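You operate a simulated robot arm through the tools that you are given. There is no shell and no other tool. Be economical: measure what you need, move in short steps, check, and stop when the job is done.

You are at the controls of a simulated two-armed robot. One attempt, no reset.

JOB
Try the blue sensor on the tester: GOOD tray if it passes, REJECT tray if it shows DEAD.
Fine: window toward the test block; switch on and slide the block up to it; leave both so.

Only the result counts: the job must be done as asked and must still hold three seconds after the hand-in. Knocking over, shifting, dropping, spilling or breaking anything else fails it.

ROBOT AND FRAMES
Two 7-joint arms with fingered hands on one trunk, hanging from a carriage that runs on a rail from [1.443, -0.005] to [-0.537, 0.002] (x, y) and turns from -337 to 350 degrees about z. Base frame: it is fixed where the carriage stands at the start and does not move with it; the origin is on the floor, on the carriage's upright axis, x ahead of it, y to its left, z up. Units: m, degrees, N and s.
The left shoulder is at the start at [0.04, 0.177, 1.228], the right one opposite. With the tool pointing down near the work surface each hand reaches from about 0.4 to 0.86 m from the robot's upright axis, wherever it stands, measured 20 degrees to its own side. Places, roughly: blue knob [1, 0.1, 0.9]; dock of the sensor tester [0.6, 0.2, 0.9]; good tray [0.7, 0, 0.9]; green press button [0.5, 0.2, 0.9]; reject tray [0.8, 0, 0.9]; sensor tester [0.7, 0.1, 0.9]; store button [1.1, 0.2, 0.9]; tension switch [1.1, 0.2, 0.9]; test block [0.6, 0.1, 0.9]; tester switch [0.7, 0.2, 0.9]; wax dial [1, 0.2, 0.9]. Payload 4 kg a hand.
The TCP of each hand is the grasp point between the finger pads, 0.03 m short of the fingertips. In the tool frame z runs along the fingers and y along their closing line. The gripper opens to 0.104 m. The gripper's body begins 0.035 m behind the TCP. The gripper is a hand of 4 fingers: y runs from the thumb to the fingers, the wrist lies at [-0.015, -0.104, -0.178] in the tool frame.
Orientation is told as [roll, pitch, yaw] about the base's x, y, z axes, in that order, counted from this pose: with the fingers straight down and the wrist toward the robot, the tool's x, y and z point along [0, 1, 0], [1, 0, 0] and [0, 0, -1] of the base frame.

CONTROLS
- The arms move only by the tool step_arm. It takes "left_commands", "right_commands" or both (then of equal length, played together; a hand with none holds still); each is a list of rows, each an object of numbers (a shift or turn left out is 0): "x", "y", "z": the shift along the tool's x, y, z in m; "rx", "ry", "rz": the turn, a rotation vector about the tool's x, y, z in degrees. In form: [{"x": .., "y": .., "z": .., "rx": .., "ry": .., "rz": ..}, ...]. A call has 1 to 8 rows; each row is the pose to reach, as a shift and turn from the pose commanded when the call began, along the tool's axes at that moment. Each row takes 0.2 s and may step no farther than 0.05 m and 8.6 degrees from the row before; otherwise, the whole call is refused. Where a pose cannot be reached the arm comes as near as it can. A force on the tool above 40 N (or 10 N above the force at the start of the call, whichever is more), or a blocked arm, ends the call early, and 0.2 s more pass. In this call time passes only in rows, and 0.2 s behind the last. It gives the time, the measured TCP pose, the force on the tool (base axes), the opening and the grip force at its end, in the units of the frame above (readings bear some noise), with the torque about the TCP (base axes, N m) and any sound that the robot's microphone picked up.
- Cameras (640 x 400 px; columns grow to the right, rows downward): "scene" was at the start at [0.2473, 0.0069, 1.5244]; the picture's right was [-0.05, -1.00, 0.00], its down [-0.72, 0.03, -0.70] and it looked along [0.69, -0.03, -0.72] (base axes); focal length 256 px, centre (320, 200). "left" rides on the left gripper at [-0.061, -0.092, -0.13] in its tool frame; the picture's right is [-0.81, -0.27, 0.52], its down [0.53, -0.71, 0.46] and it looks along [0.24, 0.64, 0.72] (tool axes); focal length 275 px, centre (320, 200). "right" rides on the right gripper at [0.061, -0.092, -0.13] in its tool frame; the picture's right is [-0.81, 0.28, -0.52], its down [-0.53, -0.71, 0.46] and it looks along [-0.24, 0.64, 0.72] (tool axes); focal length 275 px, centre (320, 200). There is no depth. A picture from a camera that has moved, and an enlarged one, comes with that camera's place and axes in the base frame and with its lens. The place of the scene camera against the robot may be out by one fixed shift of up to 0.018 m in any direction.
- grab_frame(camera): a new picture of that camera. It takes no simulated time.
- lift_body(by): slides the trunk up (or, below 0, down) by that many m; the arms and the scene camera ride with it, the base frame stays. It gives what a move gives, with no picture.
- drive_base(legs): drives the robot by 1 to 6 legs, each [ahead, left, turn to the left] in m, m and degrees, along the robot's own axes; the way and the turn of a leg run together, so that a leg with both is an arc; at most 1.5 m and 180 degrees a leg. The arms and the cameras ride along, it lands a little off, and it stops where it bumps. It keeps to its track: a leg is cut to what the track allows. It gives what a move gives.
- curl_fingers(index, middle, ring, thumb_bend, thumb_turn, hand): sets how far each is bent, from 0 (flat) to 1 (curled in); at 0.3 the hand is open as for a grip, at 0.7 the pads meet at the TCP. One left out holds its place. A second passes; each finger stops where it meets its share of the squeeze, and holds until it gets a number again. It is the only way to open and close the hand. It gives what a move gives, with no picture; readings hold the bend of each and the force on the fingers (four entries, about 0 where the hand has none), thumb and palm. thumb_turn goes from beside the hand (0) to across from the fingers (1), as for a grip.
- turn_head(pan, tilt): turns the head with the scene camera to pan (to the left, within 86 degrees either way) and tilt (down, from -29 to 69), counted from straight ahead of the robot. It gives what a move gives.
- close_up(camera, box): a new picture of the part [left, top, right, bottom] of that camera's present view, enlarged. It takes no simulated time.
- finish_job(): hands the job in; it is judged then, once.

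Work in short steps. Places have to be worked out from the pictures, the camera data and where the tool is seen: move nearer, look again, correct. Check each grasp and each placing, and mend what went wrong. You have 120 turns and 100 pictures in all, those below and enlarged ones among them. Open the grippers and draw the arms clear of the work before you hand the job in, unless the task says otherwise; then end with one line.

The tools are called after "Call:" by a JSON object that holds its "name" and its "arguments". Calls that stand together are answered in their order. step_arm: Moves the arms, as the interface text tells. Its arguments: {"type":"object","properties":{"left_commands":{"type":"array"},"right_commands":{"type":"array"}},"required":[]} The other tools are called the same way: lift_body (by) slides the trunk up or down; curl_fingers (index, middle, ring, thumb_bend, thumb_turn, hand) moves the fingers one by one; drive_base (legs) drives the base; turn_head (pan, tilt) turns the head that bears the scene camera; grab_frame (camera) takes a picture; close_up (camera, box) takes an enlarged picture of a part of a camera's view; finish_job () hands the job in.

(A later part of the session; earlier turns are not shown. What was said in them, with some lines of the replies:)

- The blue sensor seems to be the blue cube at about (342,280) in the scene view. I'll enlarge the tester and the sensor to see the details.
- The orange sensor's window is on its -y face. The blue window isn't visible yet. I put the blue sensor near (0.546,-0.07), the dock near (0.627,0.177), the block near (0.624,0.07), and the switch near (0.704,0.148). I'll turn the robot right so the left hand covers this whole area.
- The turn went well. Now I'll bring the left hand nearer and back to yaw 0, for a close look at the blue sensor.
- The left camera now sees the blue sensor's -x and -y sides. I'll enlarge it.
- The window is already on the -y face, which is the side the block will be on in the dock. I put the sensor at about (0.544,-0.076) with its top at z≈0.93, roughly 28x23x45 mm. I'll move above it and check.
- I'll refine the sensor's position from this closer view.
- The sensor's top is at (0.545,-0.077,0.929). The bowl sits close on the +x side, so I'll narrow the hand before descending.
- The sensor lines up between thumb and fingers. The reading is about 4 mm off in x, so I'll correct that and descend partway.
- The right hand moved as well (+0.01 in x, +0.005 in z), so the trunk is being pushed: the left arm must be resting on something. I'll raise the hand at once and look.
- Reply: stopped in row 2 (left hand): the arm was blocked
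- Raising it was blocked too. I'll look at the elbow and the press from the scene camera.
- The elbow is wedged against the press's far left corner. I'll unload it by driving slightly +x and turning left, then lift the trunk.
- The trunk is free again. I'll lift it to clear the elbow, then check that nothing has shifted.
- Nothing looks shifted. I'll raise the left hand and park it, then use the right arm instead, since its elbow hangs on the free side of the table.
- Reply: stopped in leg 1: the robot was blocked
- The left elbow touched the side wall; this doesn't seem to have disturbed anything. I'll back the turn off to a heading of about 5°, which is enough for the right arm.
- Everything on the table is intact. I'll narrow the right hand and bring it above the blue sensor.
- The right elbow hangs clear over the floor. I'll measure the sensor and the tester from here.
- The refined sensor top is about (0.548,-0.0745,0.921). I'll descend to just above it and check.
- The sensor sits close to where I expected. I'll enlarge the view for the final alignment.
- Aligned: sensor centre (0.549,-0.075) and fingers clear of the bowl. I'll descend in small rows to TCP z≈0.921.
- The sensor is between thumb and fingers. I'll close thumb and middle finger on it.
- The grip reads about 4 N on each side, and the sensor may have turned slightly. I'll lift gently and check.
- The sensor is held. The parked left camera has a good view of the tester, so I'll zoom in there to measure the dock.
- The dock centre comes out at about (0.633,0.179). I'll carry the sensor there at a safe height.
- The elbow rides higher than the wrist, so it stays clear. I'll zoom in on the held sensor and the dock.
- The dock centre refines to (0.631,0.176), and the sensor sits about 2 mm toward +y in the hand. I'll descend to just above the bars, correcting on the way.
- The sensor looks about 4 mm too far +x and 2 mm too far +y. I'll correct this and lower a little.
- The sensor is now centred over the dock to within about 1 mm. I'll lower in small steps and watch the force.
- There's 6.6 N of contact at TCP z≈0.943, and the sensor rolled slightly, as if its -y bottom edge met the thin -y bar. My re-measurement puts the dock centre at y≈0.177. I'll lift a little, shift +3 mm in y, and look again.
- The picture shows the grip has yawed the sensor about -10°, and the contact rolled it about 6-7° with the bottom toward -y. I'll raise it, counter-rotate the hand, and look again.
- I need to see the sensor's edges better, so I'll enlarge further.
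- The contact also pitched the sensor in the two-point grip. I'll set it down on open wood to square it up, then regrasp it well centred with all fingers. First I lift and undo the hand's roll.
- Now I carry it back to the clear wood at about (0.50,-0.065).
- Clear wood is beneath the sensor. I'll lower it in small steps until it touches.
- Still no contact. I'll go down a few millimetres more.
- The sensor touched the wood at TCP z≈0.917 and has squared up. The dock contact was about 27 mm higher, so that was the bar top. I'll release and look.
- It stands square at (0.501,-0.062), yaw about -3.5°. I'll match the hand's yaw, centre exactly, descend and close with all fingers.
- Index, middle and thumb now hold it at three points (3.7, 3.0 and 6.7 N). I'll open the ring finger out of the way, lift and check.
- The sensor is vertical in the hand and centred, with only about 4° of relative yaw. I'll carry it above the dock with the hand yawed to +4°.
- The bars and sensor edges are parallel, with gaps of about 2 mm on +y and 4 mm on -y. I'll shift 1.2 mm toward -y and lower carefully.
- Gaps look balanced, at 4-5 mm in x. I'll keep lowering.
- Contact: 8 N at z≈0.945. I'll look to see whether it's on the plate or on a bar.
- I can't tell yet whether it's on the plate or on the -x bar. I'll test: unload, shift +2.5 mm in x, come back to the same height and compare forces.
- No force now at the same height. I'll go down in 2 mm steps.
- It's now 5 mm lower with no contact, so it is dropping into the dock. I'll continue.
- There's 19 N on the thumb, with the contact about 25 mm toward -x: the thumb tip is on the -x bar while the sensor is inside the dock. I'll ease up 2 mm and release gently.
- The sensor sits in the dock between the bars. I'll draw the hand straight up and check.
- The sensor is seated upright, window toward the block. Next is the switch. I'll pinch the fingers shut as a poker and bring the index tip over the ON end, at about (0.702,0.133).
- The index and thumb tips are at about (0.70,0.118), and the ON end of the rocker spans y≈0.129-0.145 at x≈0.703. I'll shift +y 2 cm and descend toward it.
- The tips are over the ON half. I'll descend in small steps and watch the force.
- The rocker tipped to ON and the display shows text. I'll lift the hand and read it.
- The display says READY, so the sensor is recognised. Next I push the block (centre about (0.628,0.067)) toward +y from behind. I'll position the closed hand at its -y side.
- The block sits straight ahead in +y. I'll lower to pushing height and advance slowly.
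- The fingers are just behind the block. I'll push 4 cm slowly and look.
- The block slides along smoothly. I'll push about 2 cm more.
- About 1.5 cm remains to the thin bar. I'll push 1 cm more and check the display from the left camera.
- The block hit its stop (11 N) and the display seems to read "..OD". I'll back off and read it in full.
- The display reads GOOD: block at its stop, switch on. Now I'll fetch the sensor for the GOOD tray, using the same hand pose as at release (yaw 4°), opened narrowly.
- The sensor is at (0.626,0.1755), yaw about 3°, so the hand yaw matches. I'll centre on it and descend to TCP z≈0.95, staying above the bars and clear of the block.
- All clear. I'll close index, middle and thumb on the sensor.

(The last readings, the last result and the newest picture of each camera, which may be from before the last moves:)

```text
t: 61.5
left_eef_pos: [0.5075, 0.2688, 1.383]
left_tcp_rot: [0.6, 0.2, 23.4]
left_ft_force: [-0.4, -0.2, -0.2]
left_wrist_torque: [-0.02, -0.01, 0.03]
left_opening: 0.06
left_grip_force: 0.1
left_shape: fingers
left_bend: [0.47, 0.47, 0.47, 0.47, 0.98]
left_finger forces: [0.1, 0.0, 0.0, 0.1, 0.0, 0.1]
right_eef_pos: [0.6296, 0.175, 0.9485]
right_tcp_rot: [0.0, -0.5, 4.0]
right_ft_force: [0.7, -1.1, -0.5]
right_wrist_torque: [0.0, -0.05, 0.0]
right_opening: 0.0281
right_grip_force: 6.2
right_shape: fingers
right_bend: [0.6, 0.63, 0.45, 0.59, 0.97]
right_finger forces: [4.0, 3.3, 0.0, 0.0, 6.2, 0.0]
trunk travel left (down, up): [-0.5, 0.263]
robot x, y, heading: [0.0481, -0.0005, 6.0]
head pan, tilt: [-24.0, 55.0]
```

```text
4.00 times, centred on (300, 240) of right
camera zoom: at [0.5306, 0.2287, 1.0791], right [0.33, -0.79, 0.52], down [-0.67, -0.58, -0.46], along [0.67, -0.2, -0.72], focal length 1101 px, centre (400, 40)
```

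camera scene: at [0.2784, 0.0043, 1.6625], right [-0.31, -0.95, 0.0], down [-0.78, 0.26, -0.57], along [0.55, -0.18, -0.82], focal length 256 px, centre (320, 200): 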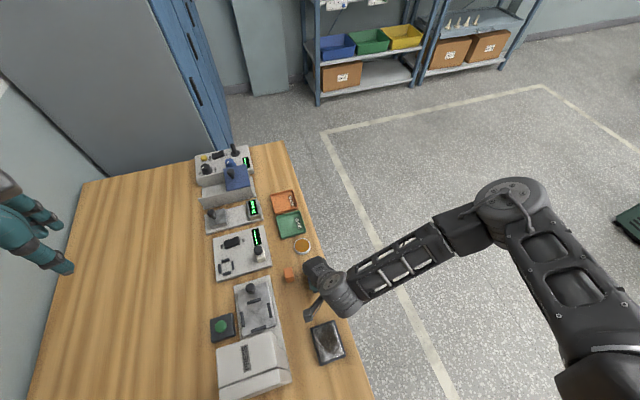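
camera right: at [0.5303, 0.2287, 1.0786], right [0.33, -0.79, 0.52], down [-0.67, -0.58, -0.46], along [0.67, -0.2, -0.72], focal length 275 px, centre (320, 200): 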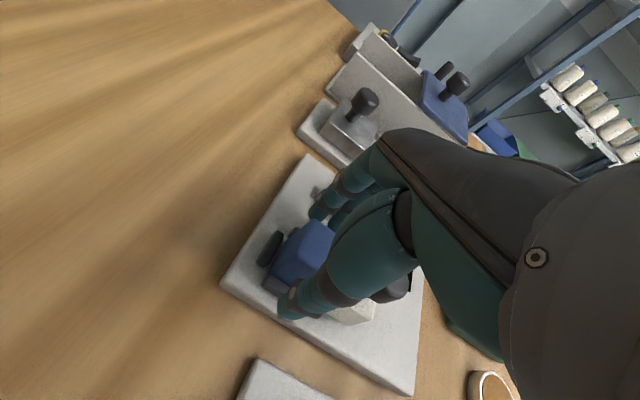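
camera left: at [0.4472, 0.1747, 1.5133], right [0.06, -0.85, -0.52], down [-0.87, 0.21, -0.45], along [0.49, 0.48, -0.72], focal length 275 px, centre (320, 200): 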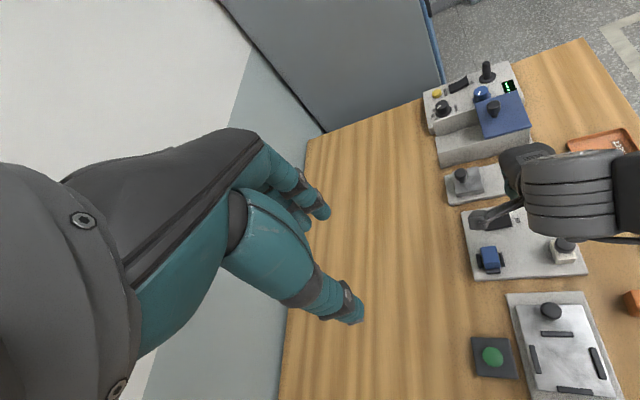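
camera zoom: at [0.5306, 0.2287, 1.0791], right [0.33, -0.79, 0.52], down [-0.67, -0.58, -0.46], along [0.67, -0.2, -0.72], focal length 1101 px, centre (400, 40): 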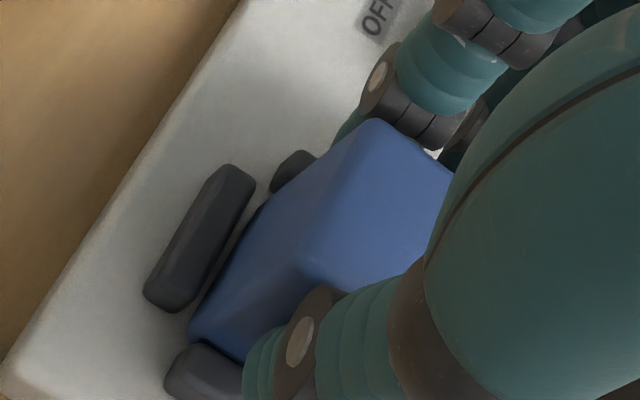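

It's a firm three-point grip. I'll lift straight up.

Call:
{"name": "step_arm", "arguments": {"right_commands": [{"z": -0.01}, {"z": -0.02}, {"z": -0.04}, {"z": -0.07}, {"z": -0.11}]}}

Call:
{"name": "grab_frame", "arguments": {"camera": "right"}}

Call:
{"name": "grab_frame", "arguments": {"camera": "left"}}

```text
t: 62.6
left_eef_pos: [0.5068, 0.2693, 1.383]
left_tcp_rot: [0.7, 0.2, 23.3]
left_ft_force: [-0.6, -0.8, -0.2]
left_wrist_torque: [-0.02, -0.02, 0.0]
left_opening: 0.0601
left_grip_force: 0.2
left_shape: fingers
left_bend: [0.47, 0.47, 0.47, 0.47, 0.98]
left_finger forces: [0.0, 0.1, 0.1, 0.0, 0.0, 0.0]
right_eef_pos: [0.626, 0.1738, 1.0605]
right_tcp_rot: [0.1, -0.6, 4.0]
right_ft_force: [0.1, 0.2, 0.9]
right_wrist_torque: [0.01, -0.03, 0.03]
right_opening: 0.0282
right_grip_force: 6.3
right_shape: fingers
right_bend: [0.61, 0.63, 0.45, 0.59, 0.97]
right_finger forces: [3.8, 2.7, 0.1, 0.1, 6.6, 0.0]
trunk travel left (down, up): [-0.5, 0.263]
robot x, y, heading: [0.0408, 0.001, 5.7]
head pan, tilt: [-24.0, 55.0]
```

```text
16 pictures are left
camera right: at [0.5285, 0.2284, 1.1908], right [0.32, -0.79, 0.52], down [-0.67, -0.58, -0.46], along [0.67, -0.2, -0.72], focal length 275 px, centre (320, 200)
```

right: 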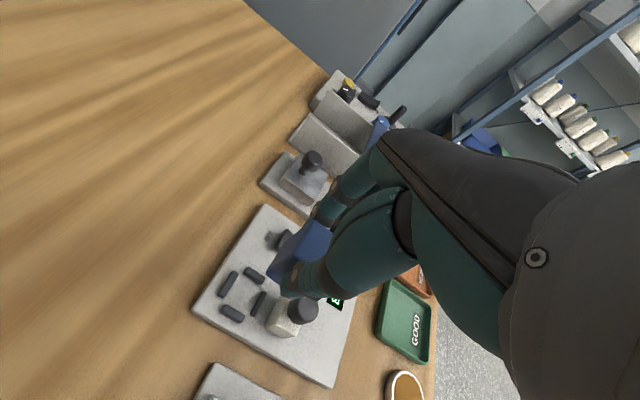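

```text
15 pictures are left
camera left: at [0.4477, 0.1746, 1.5134], right [0.06, -0.85, -0.52], down [-0.87, 0.21, -0.45], along [0.49, 0.48, -0.72], focal length 275 px, centre (320, 200)
```

left: 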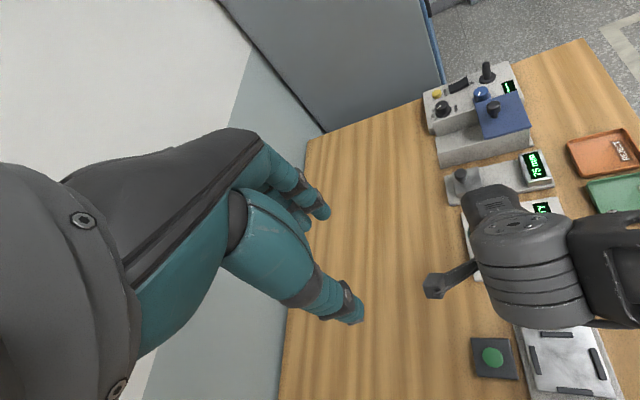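

The sensor is held and the tester is left as required. The GOOD tray's centre is about (0.720,-0.047). I'll carry the sensor above it.

Call:
{"name": "step_arm", "arguments": {"right_commands": [{"x": -0.0375, "y": 0.0131}, {"x": -0.075, "y": 0.0262}, {"x": -0.1125, "y": 0.0393}, {"x": -0.15, "y": 0.0523}, {"x": -0.1874, "y": 0.0654}, {"x": -0.2249, "y": 0.0785}]}}

Call:
{"name": "grab_frame", "arguments": {"camera": "right"}}

Call:
{"name": "close_up", "arguments": {"camera": "left", "box": [440, 110, 640, 270]}}

```text
t: 64.0
left_eef_pos: [0.5076, 0.2681, 1.3825]
left_tcp_rot: [0.7, 0.2, 23.3]
left_ft_force: [-0.1, -0.5, 0.4]
left_wrist_torque: [0.0, -0.02, 0.0]
left_opening: 0.0599
left_grip_force: 0.1
left_shape: fingers
left_bend: [0.47, 0.47, 0.47, 0.47, 0.98]
left_finger forces: [0.0, 0.0, 0.1, 0.0, 0.0, 0.0]
right_eef_pos: [0.7206, -0.0468, 1.0593]
right_tcp_rot: [0.1, -0.5, 4.0]
right_ft_force: [0.2, -0.6, 0.3]
right_wrist_torque: [0.0, 0.0, 0.01]
right_opening: 0.0279
right_grip_force: 6.2
right_shape: fingers
right_bend: [0.61, 0.63, 0.45, 0.59, 0.97]
right_finger forces: [3.7, 2.6, 0.0, 0.0, 6.4, 0.1]
trunk travel left (down, up): [-0.5, 0.263]
robot x, y, heading: [0.0447, 0.0009, 5.8]
head pan, tilt: [-24.0, 55.0]
```

```text
14 pictures are left
camera right: at [0.6228, 0.0081, 1.1909], right [0.33, -0.79, 0.52], down [-0.67, -0.58, -0.46], along [0.67, -0.2, -0.72], focal length 275 px, centre (320, 200)
```

right: 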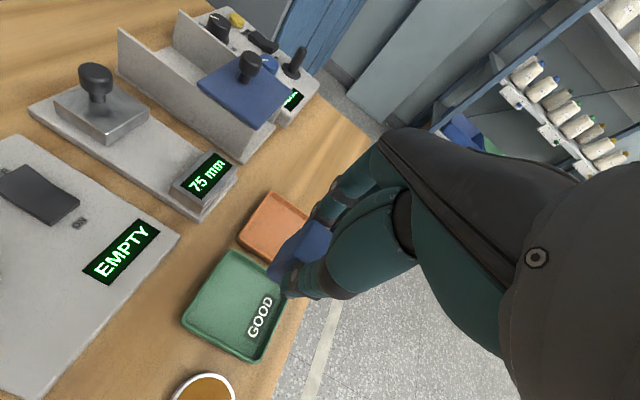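

```text
2.50 times, centred on (540, 190) of left
camera zoom: at [0.4475, 0.1745, 1.5133], right [0.06, -0.85, -0.52], down [-0.87, 0.21, -0.45], along [0.49, 0.48, -0.72], focal length 688 px, centre (-230, 225)
```

zoom: 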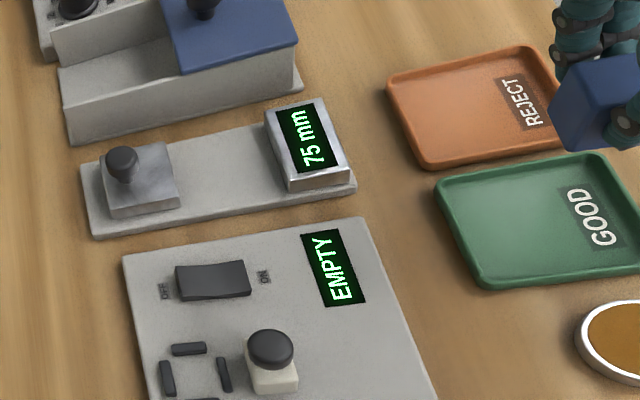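

The tray spans x 0.673-0.757 and y -0.083 to -0.007, centred at (0.715,-0.045). I'll adjust slightly and lower.

Call:
{"name": "step_arm", "arguments": {"right_commands": [{"y": -0.004, "x": 0.002, "z": 0.04}, {"y": -0.004, "x": 0.002, "z": 0.08}, {"y": -0.004, "x": 0.002, "z": 0.105}, {"y": -0.004, "x": 0.002, "z": 0.116}]}}

Call:
{"name": "close_up", "arguments": {"camera": "right", "box": [200, 160, 400, 320]}}

```text
t: 65.0
left_eef_pos: [0.5061, 0.2702, 1.3822]
left_tcp_rot: [0.6, 0.2, 23.4]
left_ft_force: [-0.6, 0.3, 0.5]
left_wrist_torque: [0.01, 0.0, -0.06]
left_opening: 0.0601
left_grip_force: 0.1
left_shape: fingers
left_bend: [0.47, 0.47, 0.47, 0.47, 0.98]
left_finger forces: [0.1, 0.0, 0.1, 0.0, 0.0, 0.0]
right_eef_pos: [0.7185, -0.0433, 0.9433]
right_tcp_rot: [0.1, -0.6, 4.0]
right_ft_force: [0.1, -0.4, -1.5]
right_wrist_torque: [-0.02, 0.0, 0.0]
right_opening: 0.0278
right_grip_force: 6.3
right_shape: fingers
right_bend: [0.61, 0.63, 0.45, 0.59, 0.97]
right_finger forces: [3.9, 2.7, 0.1, 0.0, 6.5, 0.0]
trunk travel left (down, up): [-0.5, 0.263]
robot x, y, heading: [0.0427, 0.0003, 5.5]
head pan, tilt: [-24.0, 55.0]
```

```text
2.50 times, centred on (300, 240) of right
camera zoom: at [0.6202, 0.0116, 1.0744], right [0.33, -0.79, 0.52], down [-0.67, -0.58, -0.46], along [0.67, -0.2, -0.72], focal length 688 px, centre (370, 100)
```

zoom: 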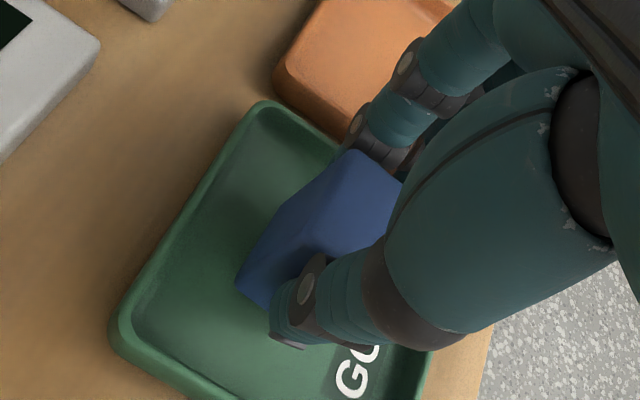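

The sensor is well inside the tray. I'll lower in small steps until contact.

Call:
{"name": "step_arm", "arguments": {"right_commands": [{"z": 0.004}, {"z": 0.008}]}}

```text
t: 65.7
left_eef_pos: [0.5068, 0.2686, 1.3836]
left_tcp_rot: [0.6, 0.3, 23.3]
left_ft_force: [0.2, 0.3, -1.4]
left_wrist_torque: [-0.01, -0.02, 0.01]
left_opening: 0.0601
left_grip_force: 0.0
left_shape: fingers
left_bend: [0.47, 0.47, 0.47, 0.47, 0.98]
left_finger forces: [0.0, 0.1, 0.1, 0.0, 0.1, 0.1]
right_eef_pos: [0.7185, -0.0434, 0.9358]
right_tcp_rot: [0.0, -0.6, 4.0]
right_ft_force: [0.0, -1.0, 0.4]
right_wrist_torque: [-0.01, 0.04, -0.01]
right_opening: 0.0278
right_grip_force: 6.6
right_shape: fingers
right_bend: [0.61, 0.63, 0.45, 0.59, 0.97]
right_finger forces: [3.7, 2.6, 0.0, 0.0, 6.5, 0.0]
trunk travel left (down, up): [-0.5, 0.263]
robot x, y, heading: [0.0448, -0.0004, 5.5]
head pan, tilt: [-24.0, 55.0]
```

Call:
{"name": "step_arm", "arguments": {"right_commands": [{"z": 0.0025}, {"z": 0.004}]}}

```text
t: 66.2
left_eef_pos: [0.507, 0.2681, 1.383]
left_tcp_rot: [0.6, 0.2, 23.4]
left_ft_force: [0.6, 0.2, 0.9]
left_wrist_torque: [0.02, 0.01, 0.0]
left_opening: 0.0596
left_grip_force: 0.0
left_shape: fingers
left_bend: [0.47, 0.47, 0.47, 0.47, 0.98]
left_finger forces: [0.1, 0.1, 0.0, 0.0, 0.0, 0.0]
right_eef_pos: [0.7198, -0.0432, 0.933]
right_tcp_rot: [0.1, -0.8, 3.9]
right_ft_force: [-1.5, -0.4, 11.6]
right_wrist_torque: [-0.01, 0.11, 0.02]
right_opening: 0.0277
right_grip_force: 7.6
right_shape: fingers
right_bend: [0.62, 0.64, 0.45, 0.59, 0.97]
right_finger forces: [4.0, 2.8, 0.1, 0.0, 8.2, 0.2]
trunk travel left (down, up): [-0.5, 0.263]
robot x, y, heading: [0.042, -0.002, 5.5]
head pan, tilt: [-24.0, 55.0]
```

The sensor touched the tray floor with 11.6 N. I'll ease off 2 mm and open the fingers.

Call:
{"name": "step_arm", "arguments": {"right_commands": [{"z": -0.002}]}}

Call:
{"name": "curl_fingers", "arguments": {"hand": "right", "index": 0.48, "middle": 0.48, "thumb_bend": 0.48}}

Call:
{"name": "step_arm", "arguments": {"right_commands": [{"z": -0.02}, {"z": -0.05}, {"z": -0.095}, {"z": -0.14}, {"z": -0.18}]}}

Call:
{"name": "grab_frame", "arguments": {"camera": "right"}}

Call:
{"name": "close_up", "arguments": {"camera": "left", "box": [440, 110, 640, 310]}}

```text
t: 66.7
left_eef_pos: [0.5075, 0.2694, 1.3826]
left_tcp_rot: [0.7, 0.2, 23.3]
left_ft_force: [0.7, 0.0, 0.3]
left_wrist_torque: [0.03, -0.03, -0.04]
left_opening: 0.0598
left_grip_force: 0.0
left_shape: fingers
left_bend: [0.47, 0.47, 0.47, 0.47, 0.98]
left_finger forces: [0.0, 0.0, 0.0, 0.0, 0.0, 0.0]
right_eef_pos: [0.7197, -0.0427, 0.9337]
right_tcp_rot: [0.0, -0.6, 4.0]
right_ft_force: [1.8, 1.6, 5.7]
right_wrist_torque: [0.01, 0.0, 0.03]
right_opening: 0.0277
right_grip_force: 7.3
right_shape: fingers
right_bend: [0.62, 0.64, 0.45, 0.6, 0.97]
right_finger forces: [4.5, 3.3, 0.0, 0.1, 6.7, 0.0]
trunk travel left (down, up): [-0.5, 0.263]
robot x, y, heading: [0.0446, 0.0014, 5.7]
head pan, tilt: [-24.0, 55.0]
```

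```text
t: 67.7
left_eef_pos: [0.5065, 0.2687, 1.383]
left_tcp_rot: [0.5, 0.2, 23.3]
left_ft_force: [0.4, -0.1, 0.5]
left_wrist_torque: [0.0, 0.0, -0.03]
left_opening: 0.06
left_grip_force: 0.0
left_shape: fingers
left_bend: [0.47, 0.47, 0.47, 0.47, 0.98]
left_finger forces: [0.0, 0.2, 0.0, 0.0, 0.0, 0.0]
right_eef_pos: [0.7185, -0.0436, 0.9327]
right_tcp_rot: [0.0, -0.7, 4.1]
right_ft_force: [0.4, -0.2, 0.7]
right_wrist_torque: [-0.01, 0.02, -0.02]
right_opening: 0.0569
right_grip_force: 0.1
right_shape: fingers
right_bend: [0.48, 0.48, 0.45, 0.48, 0.97]
right_finger forces: [0.0, 0.0, 0.0, 0.0, 0.0, 0.1]
trunk travel left (down, up): [-0.5, 0.263]
robot x, y, heading: [0.0423, -0.0021, 5.9]
head pan, tilt: [-24.0, 55.0]
```

```text
t: 68.8
left_eef_pos: [0.5078, 0.2705, 1.3818]
left_tcp_rot: [0.6, 0.2, 23.4]
left_ft_force: [0.2, 0.0, -0.2]
left_wrist_torque: [0.01, 0.01, 0.0]
left_opening: 0.0602
left_grip_force: 0.1
left_shape: fingers
left_bend: [0.47, 0.47, 0.47, 0.47, 0.98]
left_finger forces: [0.1, 0.0, 0.1, 0.1, 0.0, 0.0]
right_eef_pos: [0.7164, -0.0427, 1.1132]
right_tcp_rot: [0.1, -0.4, 4.0]
right_ft_force: [0.4, -0.2, 0.5]
right_wrist_torque: [0.04, 0.0, -0.01]
right_opening: 0.0568
right_grip_force: 0.0
right_shape: fingers
right_bend: [0.48, 0.48, 0.45, 0.48, 0.97]
right_finger forces: [0.0, 0.0, 0.0, 0.1, 0.0, 0.1]
trunk travel left (down, up): [-0.5, 0.263]
robot x, y, heading: [0.0402, 0.0019, 6.0]
head pan, tilt: [-24.0, 55.0]
```

```text
11 pictures are left
camera right: at [0.6173, 0.0121, 1.2438], right [0.33, -0.79, 0.52], down [-0.67, -0.58, -0.46], along [0.67, -0.2, -0.72], focal length 275 px, centre (320, 200)
```

right: 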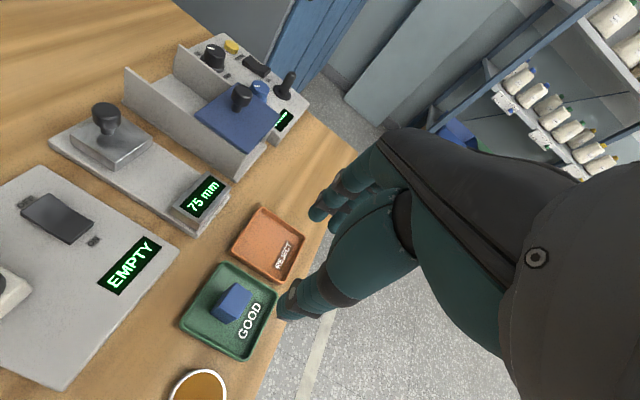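

```text
2.00 times, centred on (540, 210) of left
camera zoom: at [0.4476, 0.1746, 1.5133], right [0.06, -0.85, -0.52], down [-0.87, 0.21, -0.45], along [0.49, 0.48, -0.72], focal length 551 px, centre (-120, 180)
```

zoom: 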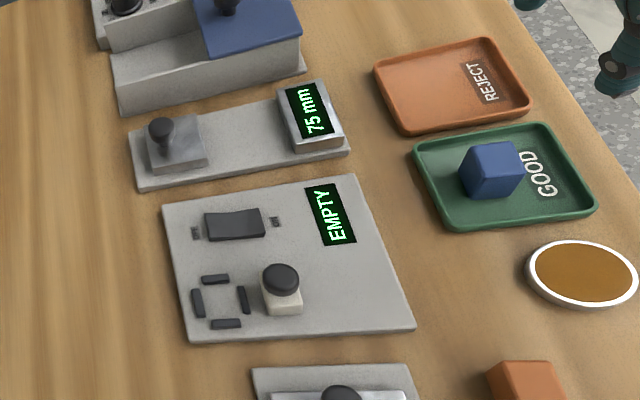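

The blue sensor stands in the GOOD tray, with the switch on and the block left at its stop. I'll open both hands, raise the right arm clear, and take a last look.

Call:
{"name": "step_arm", "arguments": {"right_commands": [{"z": -0.04}, {"z": -0.08}, {"z": -0.12}, {"z": -0.15, "x": -0.03}, {"z": -0.18, "x": -0.06}]}}

Call:
{"name": "curl_fingers", "arguments": {"hand": "right", "index": 0.3, "middle": 0.3, "ring": 0.3, "thumb_bend": 0.3}}

Call:
{"name": "curl_fingers", "arguments": {"hand": "left", "index": 0.3, "middle": 0.3, "ring": 0.3, "thumb_bend": 0.3}}

Call:
{"name": "grab_frame", "arguments": {"camera": "scene"}}

```text
t: 70.0
left_eef_pos: [0.5076, 0.2685, 1.3832]
left_tcp_rot: [0.6, 0.2, 23.3]
left_ft_force: [-0.4, -0.3, -0.5]
left_wrist_torque: [-0.02, 0.01, -0.01]
left_opening: 0.0601
left_grip_force: 0.0
left_shape: fingers
left_bend: [0.47, 0.47, 0.47, 0.47, 0.98]
left_finger forces: [0.1, 0.0, 0.1, 0.0, 0.0, 0.0]
right_eef_pos: [0.7184, -0.1043, 1.2927]
right_tcp_rot: [0.0, -0.5, 3.9]
right_ft_force: [0.3, 0.0, -0.7]
right_wrist_torque: [0.02, -0.01, 0.03]
right_opening: 0.0568
right_grip_force: 0.0
right_shape: fingers
right_bend: [0.48, 0.48, 0.45, 0.48, 0.97]
right_finger forces: [0.0, 0.1, 0.0, 0.0, 0.0, 0.0]
trunk travel left (down, up): [-0.5, 0.263]
robot x, y, heading: [0.0461, 0.0019, 5.6]
head pan, tilt: [-24.0, 55.0]
```

```text
t: 71.0
left_eef_pos: [0.5071, 0.2696, 1.3807]
left_tcp_rot: [0.6, 0.1, 23.2]
left_ft_force: [0.7, 0.5, 0.1]
left_wrist_torque: [-0.01, -0.03, 0.0]
left_opening: 0.06
left_grip_force: 0.0
left_shape: fingers
left_bend: [0.47, 0.47, 0.47, 0.47, 0.98]
left_finger forces: [0.1, 0.1, 0.1, 0.0, 0.1, 0.1]
right_eef_pos: [0.7182, -0.1045, 1.2936]
right_tcp_rot: [0.1, -0.7, 4.0]
right_ft_force: [-0.2, -0.9, 0.2]
right_wrist_torque: [0.04, 0.01, -0.03]
right_opening: 0.1025
right_grip_force: 0.0
right_shape: fingers
right_bend: [0.3, 0.3, 0.3, 0.3, 0.97]
right_finger forces: [0.1, 0.0, 0.0, 0.1, 0.1, 0.0]
trunk travel left (down, up): [-0.5, 0.263]
robot x, y, heading: [0.0422, -0.0039, 5.8]
head pan, tilt: [-24.0, 55.0]
```

```text
t: 72.0
left_eef_pos: [0.5064, 0.2675, 1.3817]
left_tcp_rot: [0.7, 0.2, 23.4]
left_ft_force: [0.0, -0.2, 0.6]
left_wrist_torque: [0.0, 0.02, 0.04]
left_opening: 0.1026
left_grip_force: 0.0
left_shape: fingers
left_bend: [0.3, 0.3, 0.3, 0.3, 0.98]
left_finger forces: [0.0, 0.1, 0.0, 0.0, 0.0, 0.0]
right_eef_pos: [0.7185, -0.1035, 1.2941]
right_tcp_rot: [0.0, -0.5, 4.0]
right_ft_force: [0.3, 0.1, -0.7]
right_wrist_torque: [0.0, 0.05, -0.01]
right_opening: 0.1028
right_grip_force: 0.0
right_shape: fingers
right_bend: [0.3, 0.3, 0.3, 0.3, 0.97]
right_finger forces: [0.0, 0.1, 0.0, 0.0, 0.0, 0.1]
trunk travel left (down, up): [-0.5, 0.263]
robot x, y, heading: [0.0458, -0.0016, 5.8]
head pan, tilt: [-24.0, 55.0]
```

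```text
9 pictures are left
camera scene: at [0.2783, 0.0043, 1.6623], right [-0.31, -0.95, 0.0], down [-0.78, 0.26, -0.57], along [0.55, -0.18, -0.82], focal length 256 px, centre (320, 200)
```

scene: 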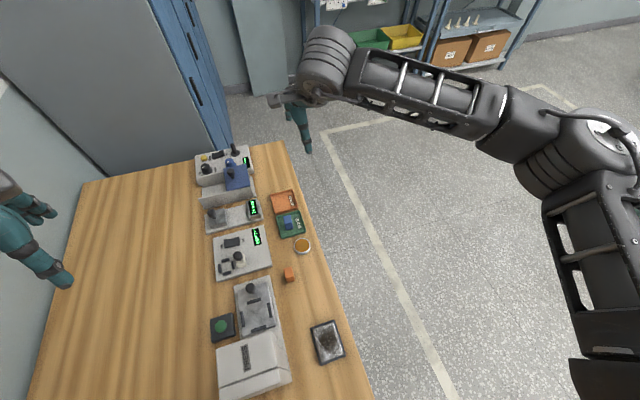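

Everything is in place and both arms are clear, so I'm handing the job in.

Call:
{"name": "finish_job", "arguments": {}}

```text
The job is handed in.
```

The blue sensor tested GOOD and stands upright in the GOOD tray. The tester switch is on and the block is at its stop; early on, my left elbow pressed against the press and later touched the side wall, but nothing looks shifted.
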